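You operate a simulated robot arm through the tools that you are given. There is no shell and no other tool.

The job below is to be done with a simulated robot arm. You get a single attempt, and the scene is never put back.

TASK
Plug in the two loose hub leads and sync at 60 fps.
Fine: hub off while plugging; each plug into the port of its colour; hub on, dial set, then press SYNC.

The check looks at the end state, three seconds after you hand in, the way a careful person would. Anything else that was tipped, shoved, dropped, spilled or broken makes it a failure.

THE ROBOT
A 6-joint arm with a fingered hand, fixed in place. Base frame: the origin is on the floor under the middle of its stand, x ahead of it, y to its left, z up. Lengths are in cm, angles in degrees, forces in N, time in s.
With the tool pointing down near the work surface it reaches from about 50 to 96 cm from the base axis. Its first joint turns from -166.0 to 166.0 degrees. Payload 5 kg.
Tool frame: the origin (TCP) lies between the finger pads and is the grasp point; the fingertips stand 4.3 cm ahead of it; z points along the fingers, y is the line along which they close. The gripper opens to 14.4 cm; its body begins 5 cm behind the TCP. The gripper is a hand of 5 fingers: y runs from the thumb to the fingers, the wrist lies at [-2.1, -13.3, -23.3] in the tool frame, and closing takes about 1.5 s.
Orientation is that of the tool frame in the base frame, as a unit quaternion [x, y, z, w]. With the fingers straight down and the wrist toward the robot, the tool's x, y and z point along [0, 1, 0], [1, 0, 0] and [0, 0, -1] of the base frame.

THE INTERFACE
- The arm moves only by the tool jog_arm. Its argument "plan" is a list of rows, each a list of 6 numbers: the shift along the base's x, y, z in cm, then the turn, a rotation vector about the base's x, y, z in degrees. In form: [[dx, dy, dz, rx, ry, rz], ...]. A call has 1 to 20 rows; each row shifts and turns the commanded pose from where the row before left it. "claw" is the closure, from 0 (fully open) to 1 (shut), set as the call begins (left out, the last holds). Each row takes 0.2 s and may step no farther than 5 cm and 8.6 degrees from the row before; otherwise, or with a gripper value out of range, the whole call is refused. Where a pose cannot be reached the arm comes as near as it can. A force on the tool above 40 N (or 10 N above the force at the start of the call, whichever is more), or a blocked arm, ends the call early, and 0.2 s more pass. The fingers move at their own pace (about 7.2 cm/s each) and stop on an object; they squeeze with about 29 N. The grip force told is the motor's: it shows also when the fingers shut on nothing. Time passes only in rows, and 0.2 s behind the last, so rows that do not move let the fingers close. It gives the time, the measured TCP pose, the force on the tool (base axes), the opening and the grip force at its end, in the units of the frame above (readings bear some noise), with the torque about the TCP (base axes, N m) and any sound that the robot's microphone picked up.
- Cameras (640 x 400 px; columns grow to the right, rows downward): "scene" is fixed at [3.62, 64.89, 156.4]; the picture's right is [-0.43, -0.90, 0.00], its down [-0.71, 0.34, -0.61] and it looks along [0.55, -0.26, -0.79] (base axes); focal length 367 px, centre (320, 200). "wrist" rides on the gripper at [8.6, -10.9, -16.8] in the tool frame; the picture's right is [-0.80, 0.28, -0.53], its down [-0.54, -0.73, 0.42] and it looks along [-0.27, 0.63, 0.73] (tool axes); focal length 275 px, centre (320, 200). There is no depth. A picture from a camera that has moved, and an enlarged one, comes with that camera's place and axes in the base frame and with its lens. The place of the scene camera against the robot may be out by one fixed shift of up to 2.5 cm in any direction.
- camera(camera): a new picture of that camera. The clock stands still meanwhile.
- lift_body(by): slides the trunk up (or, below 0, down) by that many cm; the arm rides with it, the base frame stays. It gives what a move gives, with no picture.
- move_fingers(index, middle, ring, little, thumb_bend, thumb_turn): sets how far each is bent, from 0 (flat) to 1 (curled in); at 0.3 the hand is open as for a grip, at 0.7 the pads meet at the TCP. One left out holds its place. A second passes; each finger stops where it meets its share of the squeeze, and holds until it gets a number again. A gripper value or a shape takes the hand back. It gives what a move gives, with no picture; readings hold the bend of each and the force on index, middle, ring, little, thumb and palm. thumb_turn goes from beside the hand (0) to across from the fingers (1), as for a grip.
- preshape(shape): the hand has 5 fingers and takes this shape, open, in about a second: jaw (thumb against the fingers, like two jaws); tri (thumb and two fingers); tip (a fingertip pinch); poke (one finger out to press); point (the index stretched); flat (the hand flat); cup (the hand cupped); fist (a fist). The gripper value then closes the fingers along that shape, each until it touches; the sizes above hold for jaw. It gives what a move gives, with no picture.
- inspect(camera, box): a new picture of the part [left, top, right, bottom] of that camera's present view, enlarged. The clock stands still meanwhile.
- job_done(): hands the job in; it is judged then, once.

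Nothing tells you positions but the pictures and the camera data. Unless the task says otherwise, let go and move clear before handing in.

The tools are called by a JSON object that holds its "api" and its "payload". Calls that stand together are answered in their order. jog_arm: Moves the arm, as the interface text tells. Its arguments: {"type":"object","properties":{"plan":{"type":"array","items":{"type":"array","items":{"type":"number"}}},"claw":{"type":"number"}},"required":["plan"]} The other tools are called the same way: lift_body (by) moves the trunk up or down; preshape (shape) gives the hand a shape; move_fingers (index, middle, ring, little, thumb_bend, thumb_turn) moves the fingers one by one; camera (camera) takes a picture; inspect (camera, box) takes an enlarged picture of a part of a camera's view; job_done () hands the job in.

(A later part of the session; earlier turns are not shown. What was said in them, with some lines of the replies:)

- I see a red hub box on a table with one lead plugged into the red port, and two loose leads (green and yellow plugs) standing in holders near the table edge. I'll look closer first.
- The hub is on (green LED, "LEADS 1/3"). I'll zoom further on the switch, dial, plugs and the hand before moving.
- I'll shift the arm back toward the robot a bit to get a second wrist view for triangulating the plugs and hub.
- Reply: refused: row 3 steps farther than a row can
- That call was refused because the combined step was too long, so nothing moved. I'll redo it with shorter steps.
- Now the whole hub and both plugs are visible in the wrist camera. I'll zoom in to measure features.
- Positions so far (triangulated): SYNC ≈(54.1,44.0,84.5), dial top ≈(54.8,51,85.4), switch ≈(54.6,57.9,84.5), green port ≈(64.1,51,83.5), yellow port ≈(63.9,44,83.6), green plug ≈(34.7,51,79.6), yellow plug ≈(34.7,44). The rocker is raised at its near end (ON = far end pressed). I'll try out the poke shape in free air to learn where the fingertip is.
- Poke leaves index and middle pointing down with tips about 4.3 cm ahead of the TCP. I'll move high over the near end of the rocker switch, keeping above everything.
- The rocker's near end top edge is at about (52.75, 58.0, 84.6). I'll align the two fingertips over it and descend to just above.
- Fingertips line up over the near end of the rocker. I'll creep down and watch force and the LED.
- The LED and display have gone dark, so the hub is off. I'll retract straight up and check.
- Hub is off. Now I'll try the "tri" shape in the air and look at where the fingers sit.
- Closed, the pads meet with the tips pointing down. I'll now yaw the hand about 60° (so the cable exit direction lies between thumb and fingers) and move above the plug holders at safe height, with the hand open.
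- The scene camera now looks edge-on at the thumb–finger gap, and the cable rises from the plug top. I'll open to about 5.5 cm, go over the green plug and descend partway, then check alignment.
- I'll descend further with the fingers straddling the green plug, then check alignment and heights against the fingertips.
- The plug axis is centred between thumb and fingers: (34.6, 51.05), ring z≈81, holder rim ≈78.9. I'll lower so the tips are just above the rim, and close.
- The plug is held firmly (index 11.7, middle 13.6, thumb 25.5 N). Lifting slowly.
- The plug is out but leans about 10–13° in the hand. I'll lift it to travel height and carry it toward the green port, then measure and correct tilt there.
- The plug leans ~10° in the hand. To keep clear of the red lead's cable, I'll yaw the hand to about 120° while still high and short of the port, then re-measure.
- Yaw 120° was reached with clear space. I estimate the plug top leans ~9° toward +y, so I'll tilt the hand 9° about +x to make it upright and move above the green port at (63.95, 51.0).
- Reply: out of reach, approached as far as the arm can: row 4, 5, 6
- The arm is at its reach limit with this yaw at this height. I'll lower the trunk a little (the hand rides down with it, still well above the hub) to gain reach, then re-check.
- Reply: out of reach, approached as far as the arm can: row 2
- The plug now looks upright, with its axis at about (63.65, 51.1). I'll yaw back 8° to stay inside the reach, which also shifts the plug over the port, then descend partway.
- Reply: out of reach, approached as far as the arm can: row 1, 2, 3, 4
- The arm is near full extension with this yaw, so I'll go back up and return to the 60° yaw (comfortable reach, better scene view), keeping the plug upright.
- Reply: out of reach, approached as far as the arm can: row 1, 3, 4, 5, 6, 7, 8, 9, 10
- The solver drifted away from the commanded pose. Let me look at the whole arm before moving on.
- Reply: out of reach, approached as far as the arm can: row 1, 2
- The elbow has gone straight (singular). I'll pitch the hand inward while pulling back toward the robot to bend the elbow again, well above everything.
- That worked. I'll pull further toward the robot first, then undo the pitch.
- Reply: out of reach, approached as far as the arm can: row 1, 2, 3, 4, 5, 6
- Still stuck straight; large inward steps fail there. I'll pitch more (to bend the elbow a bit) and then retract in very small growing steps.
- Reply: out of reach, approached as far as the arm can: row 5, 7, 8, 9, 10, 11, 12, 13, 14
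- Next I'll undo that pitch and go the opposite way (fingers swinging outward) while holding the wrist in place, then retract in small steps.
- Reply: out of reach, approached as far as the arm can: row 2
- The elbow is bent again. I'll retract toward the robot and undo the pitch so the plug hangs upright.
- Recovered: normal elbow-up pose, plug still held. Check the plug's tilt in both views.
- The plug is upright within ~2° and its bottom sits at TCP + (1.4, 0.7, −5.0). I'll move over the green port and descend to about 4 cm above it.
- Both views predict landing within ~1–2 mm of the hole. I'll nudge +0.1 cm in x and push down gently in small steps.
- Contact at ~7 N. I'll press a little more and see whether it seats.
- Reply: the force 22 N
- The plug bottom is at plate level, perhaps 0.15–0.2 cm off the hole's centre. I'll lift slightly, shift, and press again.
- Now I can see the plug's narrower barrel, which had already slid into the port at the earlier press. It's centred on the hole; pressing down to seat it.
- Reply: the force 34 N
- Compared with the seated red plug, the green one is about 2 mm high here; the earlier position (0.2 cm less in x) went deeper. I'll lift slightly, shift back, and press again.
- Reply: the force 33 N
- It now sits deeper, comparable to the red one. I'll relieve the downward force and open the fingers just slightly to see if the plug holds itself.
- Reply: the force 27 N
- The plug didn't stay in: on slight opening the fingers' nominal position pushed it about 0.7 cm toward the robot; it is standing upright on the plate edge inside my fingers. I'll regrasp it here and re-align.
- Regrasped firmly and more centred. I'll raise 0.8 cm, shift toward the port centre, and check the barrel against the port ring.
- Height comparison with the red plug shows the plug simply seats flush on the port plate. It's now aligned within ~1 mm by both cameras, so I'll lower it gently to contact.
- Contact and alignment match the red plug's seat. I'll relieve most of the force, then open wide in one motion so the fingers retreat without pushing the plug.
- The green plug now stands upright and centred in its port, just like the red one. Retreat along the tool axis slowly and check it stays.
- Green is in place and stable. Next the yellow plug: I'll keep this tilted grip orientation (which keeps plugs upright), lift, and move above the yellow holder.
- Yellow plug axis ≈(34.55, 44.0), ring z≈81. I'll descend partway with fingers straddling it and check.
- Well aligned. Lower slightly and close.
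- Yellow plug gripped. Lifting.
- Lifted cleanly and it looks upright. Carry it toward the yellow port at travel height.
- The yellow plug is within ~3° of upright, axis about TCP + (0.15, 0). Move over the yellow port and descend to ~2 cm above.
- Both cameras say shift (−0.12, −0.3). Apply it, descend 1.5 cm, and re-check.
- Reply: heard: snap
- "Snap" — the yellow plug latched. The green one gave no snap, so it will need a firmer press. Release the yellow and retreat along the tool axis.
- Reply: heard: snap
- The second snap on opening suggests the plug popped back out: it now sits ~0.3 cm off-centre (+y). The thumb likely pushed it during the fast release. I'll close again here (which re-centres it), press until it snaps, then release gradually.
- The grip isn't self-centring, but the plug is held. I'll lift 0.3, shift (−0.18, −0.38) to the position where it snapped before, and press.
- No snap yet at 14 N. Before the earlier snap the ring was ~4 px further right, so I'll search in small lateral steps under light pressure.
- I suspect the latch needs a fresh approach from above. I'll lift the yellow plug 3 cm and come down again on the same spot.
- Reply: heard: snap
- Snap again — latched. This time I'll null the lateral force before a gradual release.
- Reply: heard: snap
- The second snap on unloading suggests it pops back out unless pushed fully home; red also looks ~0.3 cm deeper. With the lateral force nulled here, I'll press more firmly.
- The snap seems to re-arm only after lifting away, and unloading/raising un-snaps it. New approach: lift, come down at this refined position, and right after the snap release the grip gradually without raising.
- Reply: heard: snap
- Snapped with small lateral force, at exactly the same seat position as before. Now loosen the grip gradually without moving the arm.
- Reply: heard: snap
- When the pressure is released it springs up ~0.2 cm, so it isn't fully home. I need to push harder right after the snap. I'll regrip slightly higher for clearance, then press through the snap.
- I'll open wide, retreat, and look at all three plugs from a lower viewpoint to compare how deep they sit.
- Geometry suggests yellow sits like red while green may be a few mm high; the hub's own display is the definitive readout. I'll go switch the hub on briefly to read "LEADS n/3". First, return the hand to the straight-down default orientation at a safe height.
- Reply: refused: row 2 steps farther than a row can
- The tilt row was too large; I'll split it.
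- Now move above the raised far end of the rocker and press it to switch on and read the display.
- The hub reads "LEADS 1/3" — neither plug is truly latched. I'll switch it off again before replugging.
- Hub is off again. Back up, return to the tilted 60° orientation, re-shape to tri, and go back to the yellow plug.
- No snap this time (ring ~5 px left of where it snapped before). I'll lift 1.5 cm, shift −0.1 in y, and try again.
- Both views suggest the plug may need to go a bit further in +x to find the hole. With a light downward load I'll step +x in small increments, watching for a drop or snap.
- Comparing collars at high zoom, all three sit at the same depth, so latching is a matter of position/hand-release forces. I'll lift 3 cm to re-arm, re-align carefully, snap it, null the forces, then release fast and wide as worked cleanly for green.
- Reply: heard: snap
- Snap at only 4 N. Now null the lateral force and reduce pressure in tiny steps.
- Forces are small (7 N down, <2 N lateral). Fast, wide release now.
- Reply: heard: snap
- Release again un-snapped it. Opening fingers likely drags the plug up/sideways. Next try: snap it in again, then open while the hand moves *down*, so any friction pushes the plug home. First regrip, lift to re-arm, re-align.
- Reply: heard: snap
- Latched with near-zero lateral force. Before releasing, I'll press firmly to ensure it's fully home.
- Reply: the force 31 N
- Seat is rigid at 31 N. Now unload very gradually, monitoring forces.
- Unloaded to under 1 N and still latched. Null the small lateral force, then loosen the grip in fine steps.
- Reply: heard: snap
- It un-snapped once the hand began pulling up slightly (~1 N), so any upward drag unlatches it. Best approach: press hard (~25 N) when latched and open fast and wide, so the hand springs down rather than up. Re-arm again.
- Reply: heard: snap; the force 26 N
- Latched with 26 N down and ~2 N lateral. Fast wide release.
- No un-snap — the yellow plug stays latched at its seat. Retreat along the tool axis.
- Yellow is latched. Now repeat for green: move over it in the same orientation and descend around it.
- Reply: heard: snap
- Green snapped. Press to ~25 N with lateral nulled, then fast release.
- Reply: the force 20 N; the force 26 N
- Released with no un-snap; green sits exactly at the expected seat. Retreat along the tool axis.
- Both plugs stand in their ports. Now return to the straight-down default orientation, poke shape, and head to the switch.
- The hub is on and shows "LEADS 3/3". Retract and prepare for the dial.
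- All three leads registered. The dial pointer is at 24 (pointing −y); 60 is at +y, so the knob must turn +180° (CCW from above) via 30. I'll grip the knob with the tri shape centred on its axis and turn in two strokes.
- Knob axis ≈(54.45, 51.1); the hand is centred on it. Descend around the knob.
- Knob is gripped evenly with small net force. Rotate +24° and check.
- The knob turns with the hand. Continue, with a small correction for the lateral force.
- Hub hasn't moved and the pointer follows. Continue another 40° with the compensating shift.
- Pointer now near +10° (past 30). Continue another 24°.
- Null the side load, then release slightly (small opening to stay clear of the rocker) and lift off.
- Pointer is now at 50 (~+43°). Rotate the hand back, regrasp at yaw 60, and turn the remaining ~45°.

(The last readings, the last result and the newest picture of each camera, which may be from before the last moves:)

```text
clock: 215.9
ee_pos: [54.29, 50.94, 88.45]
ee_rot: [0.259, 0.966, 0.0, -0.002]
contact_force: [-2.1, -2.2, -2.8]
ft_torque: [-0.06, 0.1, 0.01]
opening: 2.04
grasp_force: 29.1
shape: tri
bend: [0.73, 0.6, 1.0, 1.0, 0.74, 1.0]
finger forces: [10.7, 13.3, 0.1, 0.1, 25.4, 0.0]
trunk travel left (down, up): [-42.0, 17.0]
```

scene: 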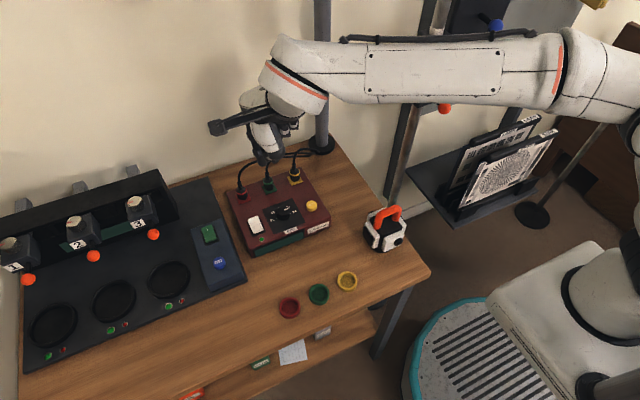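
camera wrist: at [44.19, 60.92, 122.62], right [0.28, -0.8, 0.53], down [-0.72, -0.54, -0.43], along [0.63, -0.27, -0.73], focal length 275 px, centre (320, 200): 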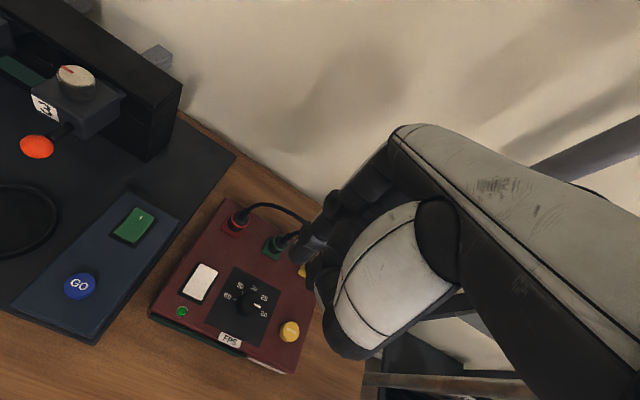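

{"api": "jog_arm", "payload": {"plan": [[0.011, -0.026, 0, 0, 0, 7.8], [0.011, -0.026, 0, 0, 0, 7.8], [0.011, -0.026, 0, 0, 0, 7.8], [0.011, -0.026, 0, 0, 0, 7.8], [0, 0, 0, 0, 0, 0]]}}

{"api": "inspect", "payload": {"camera": "wrist", "box": [250, 180, 370, 320]}}

{"api": "inspect", "payload": {"camera": "scene", "box": [240, 170, 320, 250]}}

```text
clock: 217.2
ee_pos: [54.35, 50.64, 88.41]
ee_rot: [-0.013, 1.0, 0.001, -0.001]
contact_force: [2.9, -2.9, -3.9]
ft_torque: [-0.16, -0.05, 0.03]
opening: 2.03
grasp_force: 29.4
shape: tri
bend: [0.73, 0.6, 1.0, 1.0, 0.74, 1.0]
finger forces: [10.0, 14.5, 0.1, 0.1, 25.7, 0.0]
trunk travel left (down, up): [-42.0, 17.0]
```

```text
2.86 times, centred on (310, 250) of wrist
camera zoom: at [46.05, 39.73, 105.3], right [0.79, 0.3, 0.53], down [0.56, -0.71, -0.43], along [0.25, 0.63, -0.73], focal length 786 px, centre (349, 57)
```

zoom: 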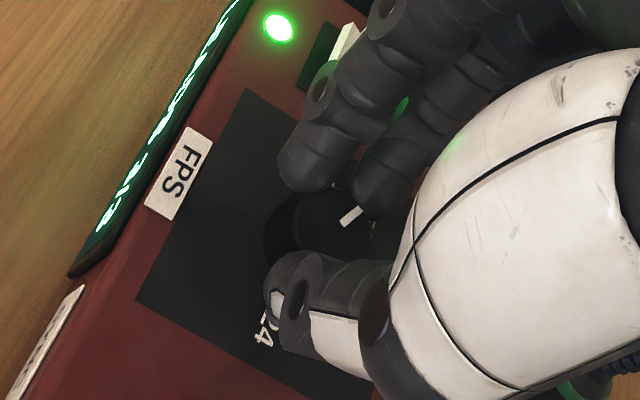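

```text
5.00 times, centred on (280, 210) of scene
camera zoom: at [3.62, 64.89, 156.4], right [-0.43, -0.9, 0.0], down [-0.71, 0.34, -0.61], along [0.55, -0.26, -0.79], focal length 1835 px, centre (520, 150)
```

zoom: 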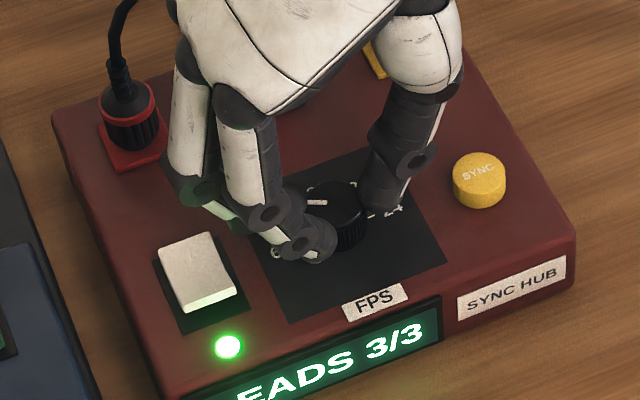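

{"api": "jog_arm", "payload": {"plan": [[0.02, -0.03, 0.03, 0, 0, 7.8], [0.02, -0.03, 0, 0, 0, 7.8], [0, 0, 0, 0, 0, 0]]}}

{"api": "inspect", "payload": {"camera": "scene", "box": [240, 170, 320, 250]}}

{"api": "inspect", "payload": {"camera": "wrist", "box": [250, 180, 370, 320]}}

```text
clock: 217.9
ee_pos: [54.4, 50.65, 88.5]
ee_rot: [-0.148, 0.989, 0.001, -0.002]
contact_force: [1.4, -2.4, -5.2]
ft_torque: [-0.16, -0.06, -0.01]
opening: 2.03
grasp_force: 28.9
shape: tri
bend: [0.73, 0.6, 1.0, 1.0, 0.74, 1.0]
finger forces: [10.5, 13.8, 0.0, 0.1, 25.7, 0.0]
trunk travel left (down, up): [-42.0, 17.0]
```

```text
5.00 times, centred on (280, 210) of scene
camera zoom: at [3.62, 64.89, 156.4], right [-0.43, -0.9, 0.0], down [-0.71, 0.34, -0.61], along [0.55, -0.26, -0.79], focal length 1835 px, centre (520, 150)
```

zoom: 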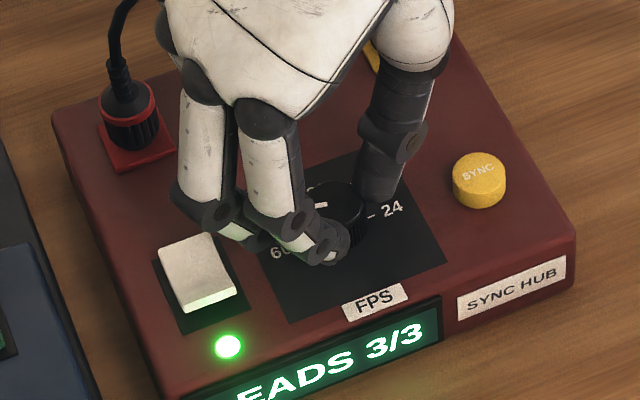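

```text
2.86 times, centred on (310, 250) of wrist
camera zoom: at [49.42, 37.85, 105.32], right [0.68, 0.5, 0.53], down [0.73, -0.54, -0.43], along [0.07, 0.68, -0.73], focal length 786 px, centre (349, 57)
```

zoom: 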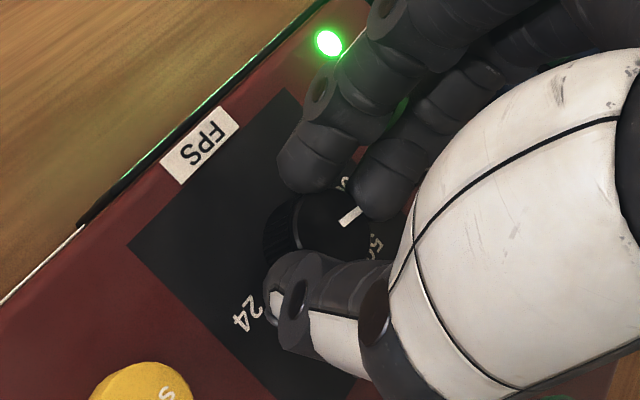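

Pointer is at about 80°. Turn ~10° more.

{"api": "jog_arm", "payload": {"plan": [[0.02, -0.02, 0.03, 0, 0, 5], [0.02, -0.02, 0, 0, 0, 5], [0, 0, 0, 0, 0, 0]]}}

{"api": "inspect", "payload": {"camera": "wrist", "box": [250, 180, 370, 320]}}

```text
clock: 218.8
ee_pos: [54.54, 50.55, 88.49]
ee_rot: [-0.233, 0.972, 0.0, -0.002]
contact_force: [0.8, -4.0, -3.6]
ft_torque: [-0.21, -0.07, -0.06]
opening: 2.03
grasp_force: 29.2
shape: tri
bend: [0.73, 0.61, 1.0, 1.0, 0.74, 1.0]
finger forces: [10.8, 13.8, 0.1, 0.0, 26.1, 0.0]
trunk travel left (down, up): [-42.0, 17.0]
```

```text
2.86 times, centred on (310, 250) of wrist
camera zoom: at [51.79, 37.14, 105.32], right [0.58, 0.61, 0.53], down [0.81, -0.4, -0.43], along [-0.05, 0.68, -0.73], focal length 786 px, centre (349, 57)
```

zoom: 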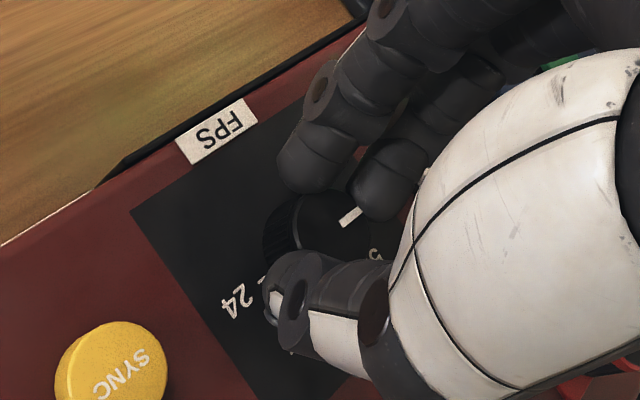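

{"api": "jog_arm", "payload": {"plan": [[0.01, -0.08, -0.04, 0, 0, 0], [0, 0, 0, 0, 0, 0]]}}

{"api": "jog_arm", "payload": {"plan": [[0, 0, 0, 0, 0, 0], [0, 0, 0, 0, 0, 0], [0, 0, 0, 0, 0, 0]], "claw": 0.75}}

{"api": "jog_arm", "payload": {"plan": [[0, 0, 1, 0, 0, 0], [0, 0, 2, 0, 0, 0], [0, 0, 4, 0, 0, 0], [0, 0, 4, 0, 0, 0], [0, 0, 4, 0, 0, 0], [0, 0, 0, 0, 0, 0]]}}

{"api": "inspect", "payload": {"camera": "scene", "box": [240, 170, 320, 250]}}

{"api": "inspect", "payload": {"camera": "wrist", "box": [200, 200, 360, 380]}}

{"api": "inspect", "payload": {"camera": "scene", "box": [264, 195, 304, 235]}}

```text
clock: 219.3
ee_pos: [54.46, 50.57, 88.53]
ee_rot: [-0.233, 0.973, 0.0, -0.001]
contact_force: [1.7, -0.2, -5.3]
ft_torque: [-0.04, -0.08, -0.01]
opening: 2.03
grasp_force: 29.2
shape: tri
bend: [0.73, 0.6, 1.0, 1.0, 0.74, 1.0]
finger forces: [10.0, 15.1, 0.0, 0.0, 24.3, 0.0]
trunk travel left (down, up): [-42.0, 17.0]
```

```text
clock: 220.2
ee_pos: [54.47, 50.65, 88.54]
ee_rot: [-0.233, 0.973, 0.0, -0.001]
contact_force: [-0.2, 0.1, -0.1]
ft_torque: [-0.01, -0.01, -0.02]
opening: 3.58
grasp_force: 0.0
shape: tri
bend: [0.74, 0.56, 0.99, 0.99, 0.74, 1.0]
finger forces: [0.1, 0.0, 0.1, 0.0, 0.1, 0.0]
trunk travel left (down, up): [-42.0, 17.0]
```

```text
clock: 221.6
ee_pos: [54.79, 50.33, 103.48]
ee_rot: [-0.232, 0.973, 0.001, -0.002]
contact_force: [-0.2, 0.0, -0.4]
ft_torque: [-0.03, -0.02, -0.01]
opening: 3.62
grasp_force: 0.2
shape: tri
bend: [0.74, 0.56, 0.99, 0.99, 0.74, 1.0]
finger forces: [0.0, 0.0, 0.1, 0.0, 0.1, 0.0]
trunk travel left (down, up): [-42.0, 17.0]
```

```text
5.00 times, centred on (280, 210) of scene
camera zoom: at [3.62, 64.89, 156.4], right [-0.43, -0.9, 0.0], down [-0.71, 0.34, -0.61], along [0.55, -0.26, -0.79], focal length 1835 px, centre (520, 150)
```

zoom: 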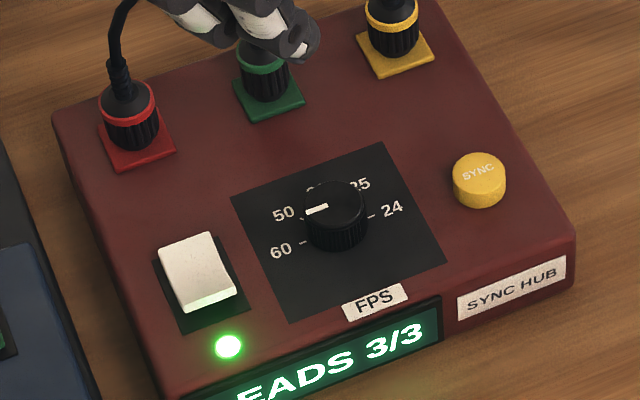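

```text
2.22 times, centred on (280, 290) of wrist
camera zoom: at [51.96, 36.84, 120.37], right [0.58, 0.61, 0.53], down [0.81, -0.4, -0.43], along [-0.05, 0.68, -0.73], focal length 612 px, centre (409, 0)
```

zoom: 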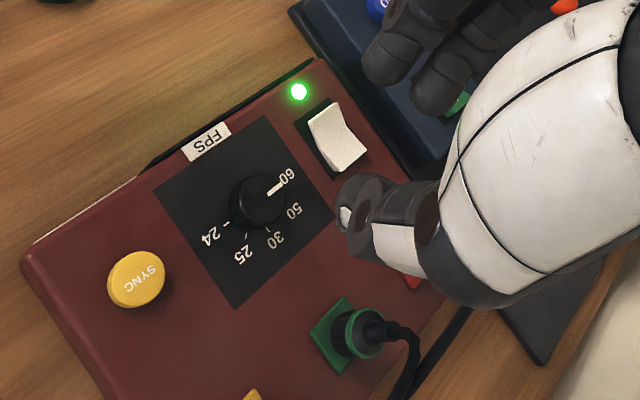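

```text
10.00 times, centred on (284, 215) of scene
camera zoom: at [3.62, 64.89, 156.4], right [-0.43, -0.9, 0.0], down [-0.71, 0.34, -0.61], along [0.55, -0.26, -0.79], focal length 3671 px, centre (680, 50)
```

zoom: 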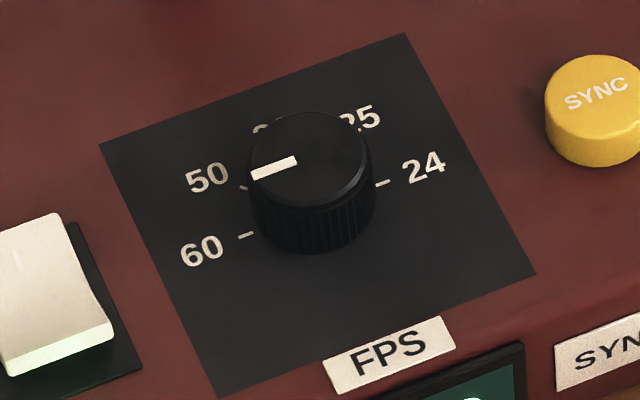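

{"api": "inspect", "payload": {"camera": "wrist", "box": [245, 255, 295, 315]}}

{"api": "inspect", "payload": {"camera": "scene", "box": [270, 203, 298, 227]}}

```text
6.67 times, centred on (270, 285) of wrist
camera zoom: at [51.96, 36.84, 120.37], right [0.58, 0.61, 0.53], down [0.81, -0.4, -0.43], along [-0.05, 0.68, -0.73], focal length 1835 px, centre (653, -367)
```

zoom: 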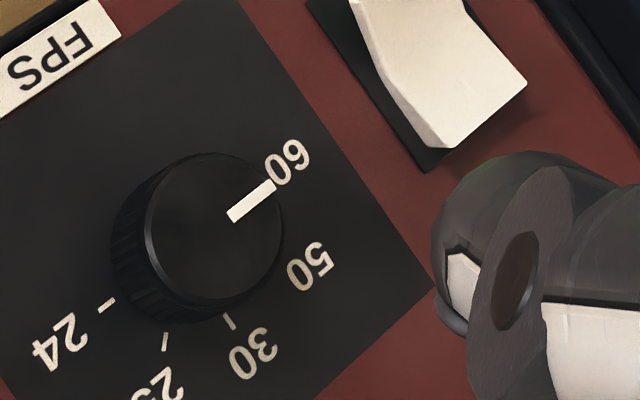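

```text
16.00 times, centred on (284, 215) of scene
camera zoom: at [3.62, 64.89, 156.4], right [-0.43, -0.9, 0.0], down [-0.71, 0.34, -0.61], along [0.55, -0.26, -0.79], focal length 5873 px, centre (896, -40)
```

zoom: 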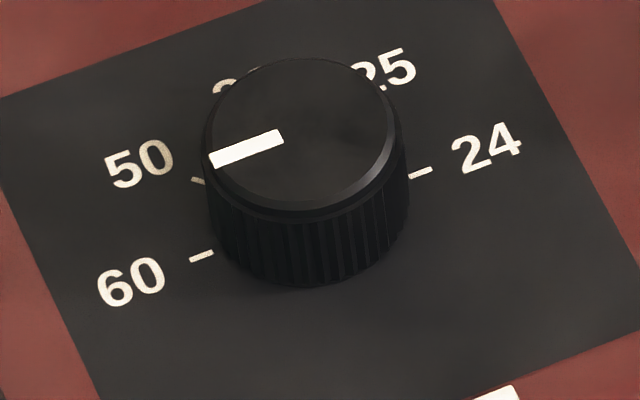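

The pointer lines up with 60. Now rotate the hand back to default yaw, switch to a single-finger poke, and go over the SYNC button.

{"api": "jog_arm", "payload": {"plan": [[-0.08, -0.45, 0, 0, 0, -7.8], [-0.08, -0.45, 0, 0, 0, -7.8], [-0.08, -0.45, 0, 0, 0, -7.8], [-0.08, -0.45, 0, 0, 0, -7.8], [-0.08, -0.45, 0, 0, 0, -7.8], [-0.08, -0.45, 0, 0, 0, -7.8], [-0.08, -0.45, 0, 0, 0, -7.8], [-0.08, -0.45, 0, 0, 0, -7.8], [-0.08, -0.45, 0, 0, 0, -7.8], [-0.08, -0.45, 0, 0, 0, -7.8], [-0.08, -0.45, 0, 0, 0, -7.8], [-0.08, -0.45, 0, 0, 0, -7.8], [-0.08, -0.45, 0, 0, 0, -7.8], [-0.08, -0.45, 0, 0, 0, -7.8], [-0.08, -0.45, 0, 0, 0, -7.8], [0, -0.5, 0, 0, 0, 0], [0, 0, 0, 0, 0, 0]]}}

{"api": "preshape", "payload": {"shape": "poke"}}

{"api": "move_fingers", "payload": {"middle": 0.99}}

{"api": "camera", "payload": {"camera": "wrist"}}

{"api": "inspect", "payload": {"camera": "wrist", "box": [180, 160, 380, 360]}}

```text
clock: 225.2
ee_pos: [53.32, 43.21, 103.5]
ee_rot: [0.708, 0.706, 0.002, 0.0]
contact_force: [0.1, -1.3, -0.4]
ft_torque: [-0.03, -0.02, 0.01]
opening: 3.61
grasp_force: 0.1
shape: tri
bend: [0.74, 0.56, 0.99, 0.99, 0.74, 1.0]
finger forces: [0.0, 0.0, 0.1, 0.1, 0.0, 0.0]
trunk travel left (down, up): [-42.0, 17.0]
```

```text
clock: 226.1
ee_pos: [53.41, 43.38, 103.43]
ee_rot: [0.708, 0.706, 0.002, 0.001]
contact_force: [0.7, -0.6, 0.0]
ft_torque: [0.0, 0.0, -0.02]
opening: 0.0
grasp_force: 0.0
shape: poke
bend: [0.7, 0.7, 0.99, 0.99, 1.0, 1.0]
finger forces: [0.0, 0.0, 0.1, 0.0, 0.0, 0.0]
trunk travel left (down, up): [-42.0, 17.0]
```

```text
clock: 227.1
ee_pos: [53.39, 43.36, 103.55]
ee_rot: [0.708, 0.706, 0.001, 0.001]
contact_force: [-0.3, -0.1, 0.2]
ft_torque: [-0.03, 0.01, -0.02]
opening: 4.87
grasp_force: 0.1
shape: fingers
bend: [0.7, 0.99, 0.99, 0.99, 1.0, 1.0]
finger forces: [0.0, 0.0, 0.1, 0.0, 0.1, 0.0]
trunk travel left (down, up): [-42.0, 17.0]
```

```text
taken
camera wrist: at [42.4, 52.0, 120.33], right [0.28, -0.8, 0.53], down [-0.73, -0.54, -0.43], along [0.63, -0.27, -0.73], focal length 275 px, centre (320, 200)
```

wrist: 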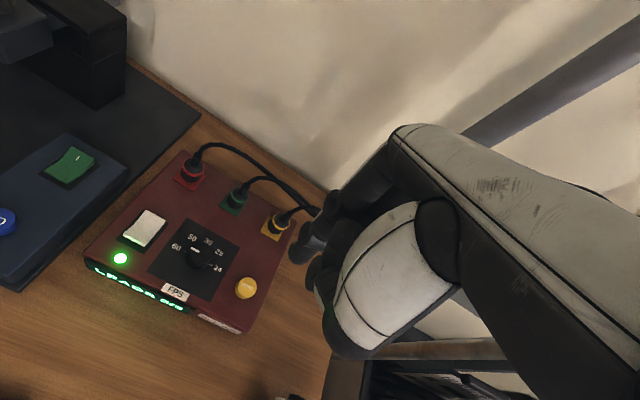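

```text
2.00 times, centred on (280, 260) of wrist
camera zoom: at [42.4, 52.0, 120.33], right [0.28, -0.8, 0.53], down [-0.73, -0.54, -0.43], along [0.63, -0.27, -0.73], focal length 551 px, centre (400, 80)
```

zoom: 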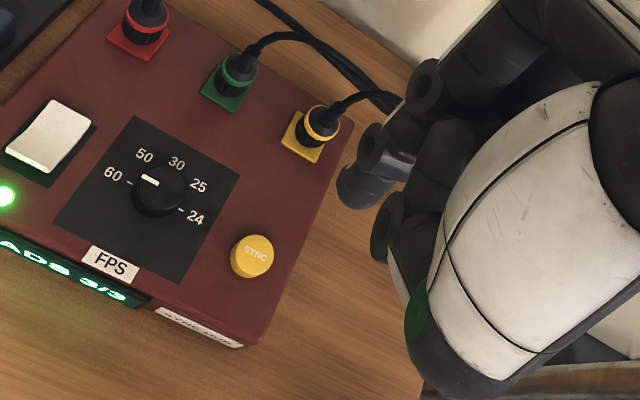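

SYNC button top is at (54.08, 43.99, 84.5); the index tip is offset (+0.35, +1.15) from the TCP. Align and descend to just above it.

{"api": "jog_arm", "payload": {"plan": [[0.33, -0.5, -4, 0, 0, 0], [0, 0, -4, 0, 0, 0], [0, 0, -4, 0, 0, 0], [0, 0, 0, 0, 0, 0]]}}

{"api": "inspect", "payload": {"camera": "wrist", "box": [220, 180, 360, 340]}}

{"api": "inspect", "payload": {"camera": "scene", "box": [250, 150, 350, 250]}}

```text
clock: 228.1
ee_pos: [53.39, 43.02, 91.49]
ee_rot: [0.708, 0.706, 0.002, -0.001]
contact_force: [0.5, -0.4, -0.2]
ft_torque: [0.01, 0.01, 0.01]
opening: 4.89
grasp_force: 0.1
shape: fingers
bend: [0.7, 0.99, 0.99, 0.99, 1.0, 1.0]
finger forces: [0.1, 0.0, 0.1, 0.0, 0.0, 0.1]
trunk travel left (down, up): [-42.0, 17.0]
```

```text
2.50 times, centred on (290, 260) of wrist
camera zoom: at [42.49, 51.72, 108.45], right [0.28, -0.8, 0.53], down [-0.73, -0.54, -0.43], along [0.63, -0.27, -0.73], focal length 688 px, centre (395, 50)
```

zoom: 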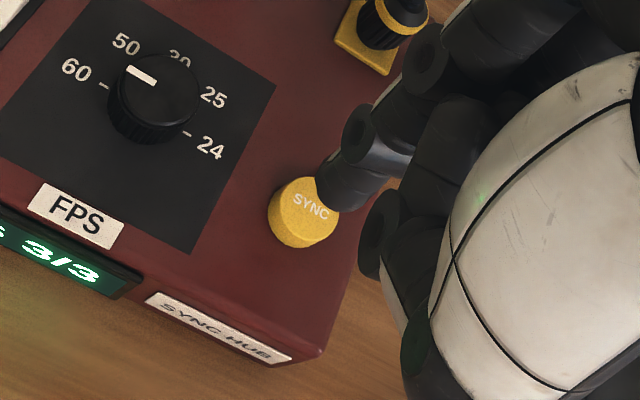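

```text
4.00 times, centred on (300, 200) of scene
camera zoom: at [3.62, 64.89, 156.4], right [-0.43, -0.9, 0.0], down [-0.71, 0.34, -0.61], along [0.55, -0.26, -0.79], focal length 1468 px, centre (400, 200)
```

zoom: 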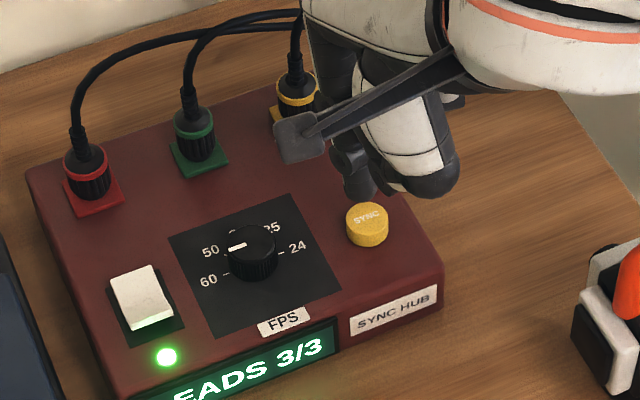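

Alignment looks right. Press down gently until the button responds.

{"api": "jog_arm", "payload": {"plan": [[0.1, -0.05, -1.5, 0, 0, 0], [0, 0, -0.7, 0, 0, 0], [0, 0, -0.3, 0, 0, 0], [0, 0, 0, 0, 0, 0]]}}

{"api": "inspect", "payload": {"camera": "wrist", "box": [220, 180, 360, 340]}}

```text
clock: 229.1
ee_pos: [53.54, 42.71, 88.91]
ee_rot: [0.708, 0.707, 0.001, 0.0]
contact_force: [0.1, -0.7, 0.2]
ft_torque: [0.0, 0.0, 0.04]
opening: 4.89
grasp_force: 0.1
shape: fingers
bend: [0.7, 0.99, 0.99, 0.99, 1.0, 1.0]
finger forces: [0.0, 0.1, 0.0, 0.0, 0.0, 0.0]
trunk travel left (down, up): [-42.0, 17.0]
```

```text
2.50 times, centred on (290, 260) of wrist
camera zoom: at [42.66, 51.52, 105.91], right [0.28, -0.8, 0.53], down [-0.73, -0.54, -0.43], along [0.63, -0.27, -0.73], focal length 688 px, centre (395, 50)
```

zoom: 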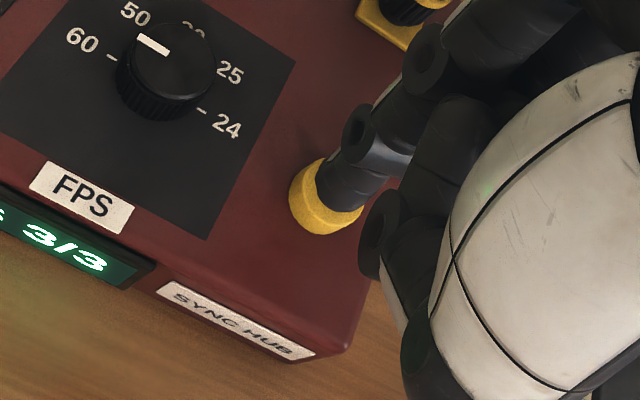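

{"api": "jog_arm", "payload": {"plan": [[0, 0, -0.2, 0, 0, 0], [0, 0, -0.2, 0, 0, 0], [0, 0, 0, 0, 0, 0]]}}

{"api": "inspect", "payload": {"camera": "scene", "box": [250, 150, 350, 250]}}

```text
clock: 229.8
ee_pos: [53.56, 42.84, 88.67]
ee_rot: [0.708, 0.706, 0.002, 0.0]
contact_force: [0.3, 0.7, 0.3]
ft_torque: [-0.01, 0.02, 0.0]
opening: 4.85
grasp_force: 0.0
shape: fingers
bend: [0.7, 0.99, 0.99, 0.99, 1.0, 1.0]
finger forces: [0.3, 0.0, 0.0, 0.0, 0.0, 0.1]
trunk travel left (down, up): [-42.0, 17.0]
```

```text
4.00 times, centred on (300, 200) of scene
camera zoom: at [3.62, 64.89, 156.4], right [-0.43, -0.9, 0.0], down [-0.71, 0.34, -0.61], along [0.55, -0.26, -0.79], focal length 1468 px, centre (400, 200)
```

zoom: 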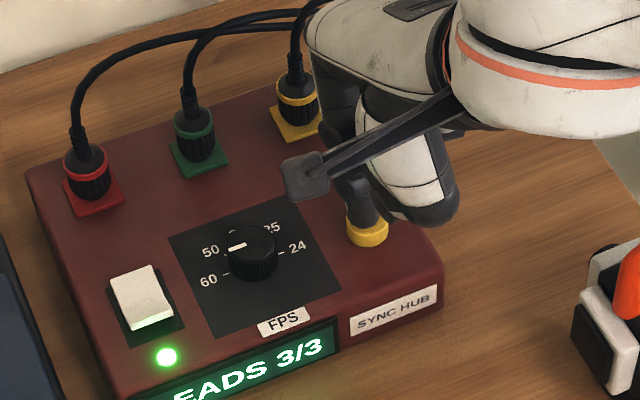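

{"api": "jog_arm", "payload": {"plan": [[0, 0, -0.15, 0, 0, 0], [0, 0, -0.15, 0, 0, 0], [0, 0, 0, 0, 0, 0]]}}

{"api": "inspect", "payload": {"camera": "scene", "box": [225, 160, 335, 265]}}

```text
clock: 230.7
ee_pos: [53.75, 42.73, 88.36]
ee_rot: [0.708, 0.706, 0.001, 0.0]
contact_force: [-0.7, 0.8, 2.0]
ft_torque: [0.02, 0.0, -0.04]
opening: 4.85
grasp_force: 0.5
shape: fingers
bend: [0.7, 0.99, 0.99, 0.99, 1.0, 1.0]
finger forces: [1.3, 0.0, 0.0, 0.0, 0.1, 0.0]
trunk travel left (down, up): [-42.0, 17.0]
heard: click
```

```text
3.81 times, centred on (280, 212) of scene
camera zoom: at [3.62, 64.89, 156.4], right [-0.43, -0.9, 0.0], down [-0.71, 0.34, -0.61], along [0.55, -0.26, -0.79], focal length 1398 px, centre (472, 152)
```

zoom: 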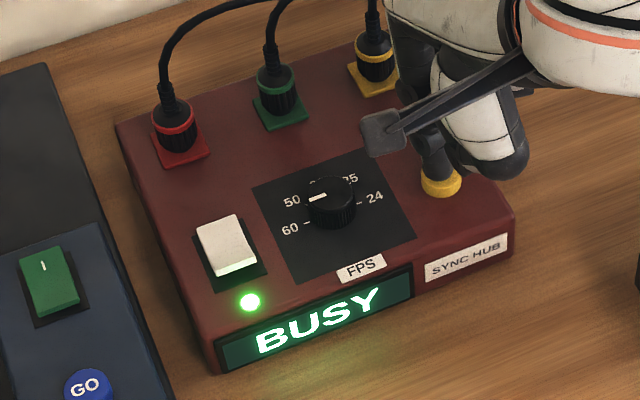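

Click — the display shows "BUSY". Lift off and wait for the result.

{"api": "jog_arm", "payload": {"plan": [[0, 0, 1, 0, 0, 0], [0, 0, 2, 0, 0, 0], [0, 0, 4, 0, 0, 0], [0, 0, 4, 0, 0, 0], [0, 0, 3, 0, 0, 0], [0, 0, 0, 0, 0, 0]]}}

{"api": "inspect", "payload": {"camera": "scene", "box": [225, 160, 335, 265]}}

```text
clock: 232.1
ee_pos: [53.49, 42.74, 102.2]
ee_rot: [0.708, 0.706, 0.002, -0.001]
contact_force: [0.5, -0.2, 0.1]
ft_torque: [-0.01, -0.04, -0.03]
opening: 4.82
grasp_force: 0.0
shape: fingers
bend: [0.7, 0.99, 0.99, 0.99, 1.0, 1.0]
finger forces: [0.0, 0.0, 0.0, 0.0, 0.1, 0.0]
trunk travel left (down, up): [-42.0, 17.0]
```

```text
3.81 times, centred on (280, 212) of scene
camera zoom: at [3.62, 64.89, 156.4], right [-0.43, -0.9, 0.0], down [-0.71, 0.34, -0.61], along [0.55, -0.26, -0.79], focal length 1398 px, centre (472, 152)
```

zoom: 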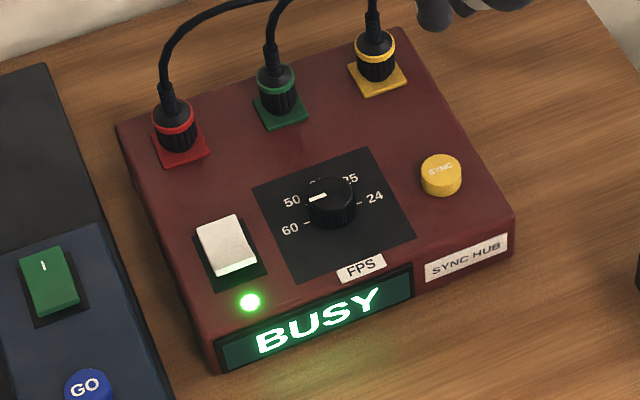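

Still BUSY. I'll wait in place, moving slightly clear to the side at height.

{"api": "jog_arm", "payload": {"plan": [[-1, -1, 1, 0, 0, 0], [0, 0, 0, 0, 0, 0], [0, 0, 0, 0, 0, 0], [0, 0, 0, 0, 0, 0], [0, 0, 0, 0, 0, 0], [0, 0, 0, 0, 0, 0], [0, 0, 0, 0, 0, 0], [0, 0, 0, 0, 0, 0], [0, 0, 0, 0, 0, 0], [0, 0, 0, 0, 0, 0], [0, 0, 0, 0, 0, 0], [0, 0, 0, 0, 0, 0], [0, 0, 0, 0, 0, 0], [0, 0, 0, 0, 0, 0], [0, 0, 0, 0, 0, 0]]}}

{"api": "inspect", "payload": {"camera": "scene", "box": [225, 160, 335, 265]}}

```text
clock: 235.2
ee_pos: [52.54, 41.92, 103.32]
ee_rot: [0.707, 0.707, 0.001, 0.0]
contact_force: [-0.2, 0.1, 0.2]
ft_torque: [-0.04, 0.01, -0.02]
opening: 4.87
grasp_force: 0.1
shape: fingers
bend: [0.7, 0.99, 0.99, 0.99, 1.0, 1.0]
finger forces: [0.0, 0.0, 0.0, 0.1, 0.0, 0.0]
trunk travel left (down, up): [-42.0, 17.0]
```

```text
3.81 times, centred on (280, 212) of scene
camera zoom: at [3.62, 64.89, 156.4], right [-0.43, -0.9, 0.0], down [-0.71, 0.34, -0.61], along [0.55, -0.26, -0.79], focal length 1398 px, centre (472, 152)
```

zoom: 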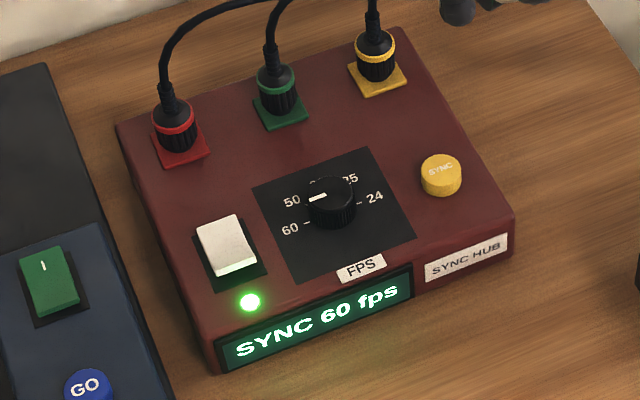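

The display reads "SYNC 60 fps". Move the arm clear and do a final check of the whole scene.

{"api": "jog_arm", "payload": {"plan": [[-2, -2, 2, 0, 0, 0], [-2, -3, 2, 0, 0, 0], [-1, -3, 1, 0, 0, 0], [0, 0, 0, 0, 0, 0]]}}

{"api": "camera", "payload": {"camera": "scene"}}

{"api": "inspect", "payload": {"camera": "scene", "box": [225, 150, 435, 330]}}

```text
clock: 236.2
ee_pos: [47.63, 33.66, 108.08]
ee_rot: [0.708, 0.706, 0.002, 0.0]
contact_force: [1.2, -0.7, 0.7]
ft_torque: [-0.01, -0.03, -0.02]
opening: 4.87
grasp_force: 0.0
shape: fingers
bend: [0.7, 0.99, 0.99, 0.99, 1.0, 1.0]
finger forces: [0.0, 0.0, 0.0, 0.0, 0.0, 0.1]
trunk travel left (down, up): [-42.0, 17.0]
```

```text
taken
```

scene: 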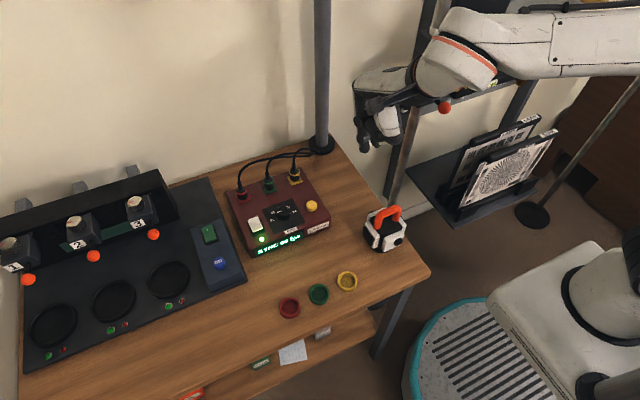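

```text
2.22 times, centred on (330, 240) of scene
camera zoom: at [3.62, 64.89, 156.4], right [-0.43, -0.9, 0.0], down [-0.71, 0.34, -0.61], along [0.55, -0.26, -0.79], focal length 816 px, centre (298, 111)
```

zoom: 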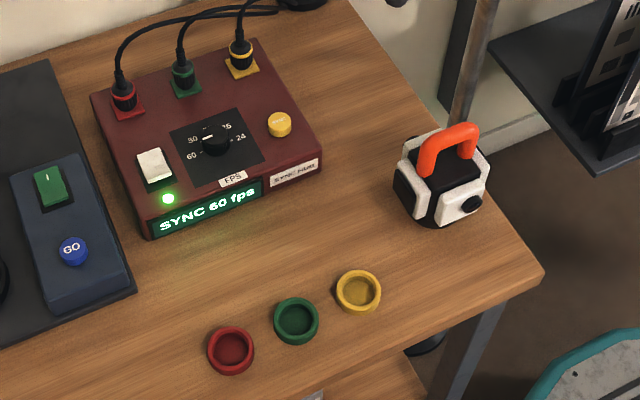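

All three leads are in the ports of their own colours, the hub is on, and the dial is at 60. The display reads "SYNC 60 fps". Nothing else has been moved and the arm is clear, so I'm handing in.

{"api": "job_done", "payload": {}}

```text
The job is handed in.
```

The job is handed in. The green and yellow leads are in the ports of their own colours, the hub is on, the dial is at 60, and the display reads "SYNC 60 fps".

- **Plugging:** Both plugs came loose again on the first attempts. I switched the hub on once to check and it read "LEADS 1/3". I switched it off again before reseating them, so the hub was off every time I plugged a lead in. After reseating, the display read "LEADS 3/3".
- **Sync:** I turned the dial from 24 to 60 with the hub on, then pressed SYNC. The display showed "BUSY" for a few seconds and then "SYNC 60 fps".
- **Rest of the scene:** In the last picture the hub, the plug holders and everything else on the table were where they started. The hand was empty and the arm was clear.
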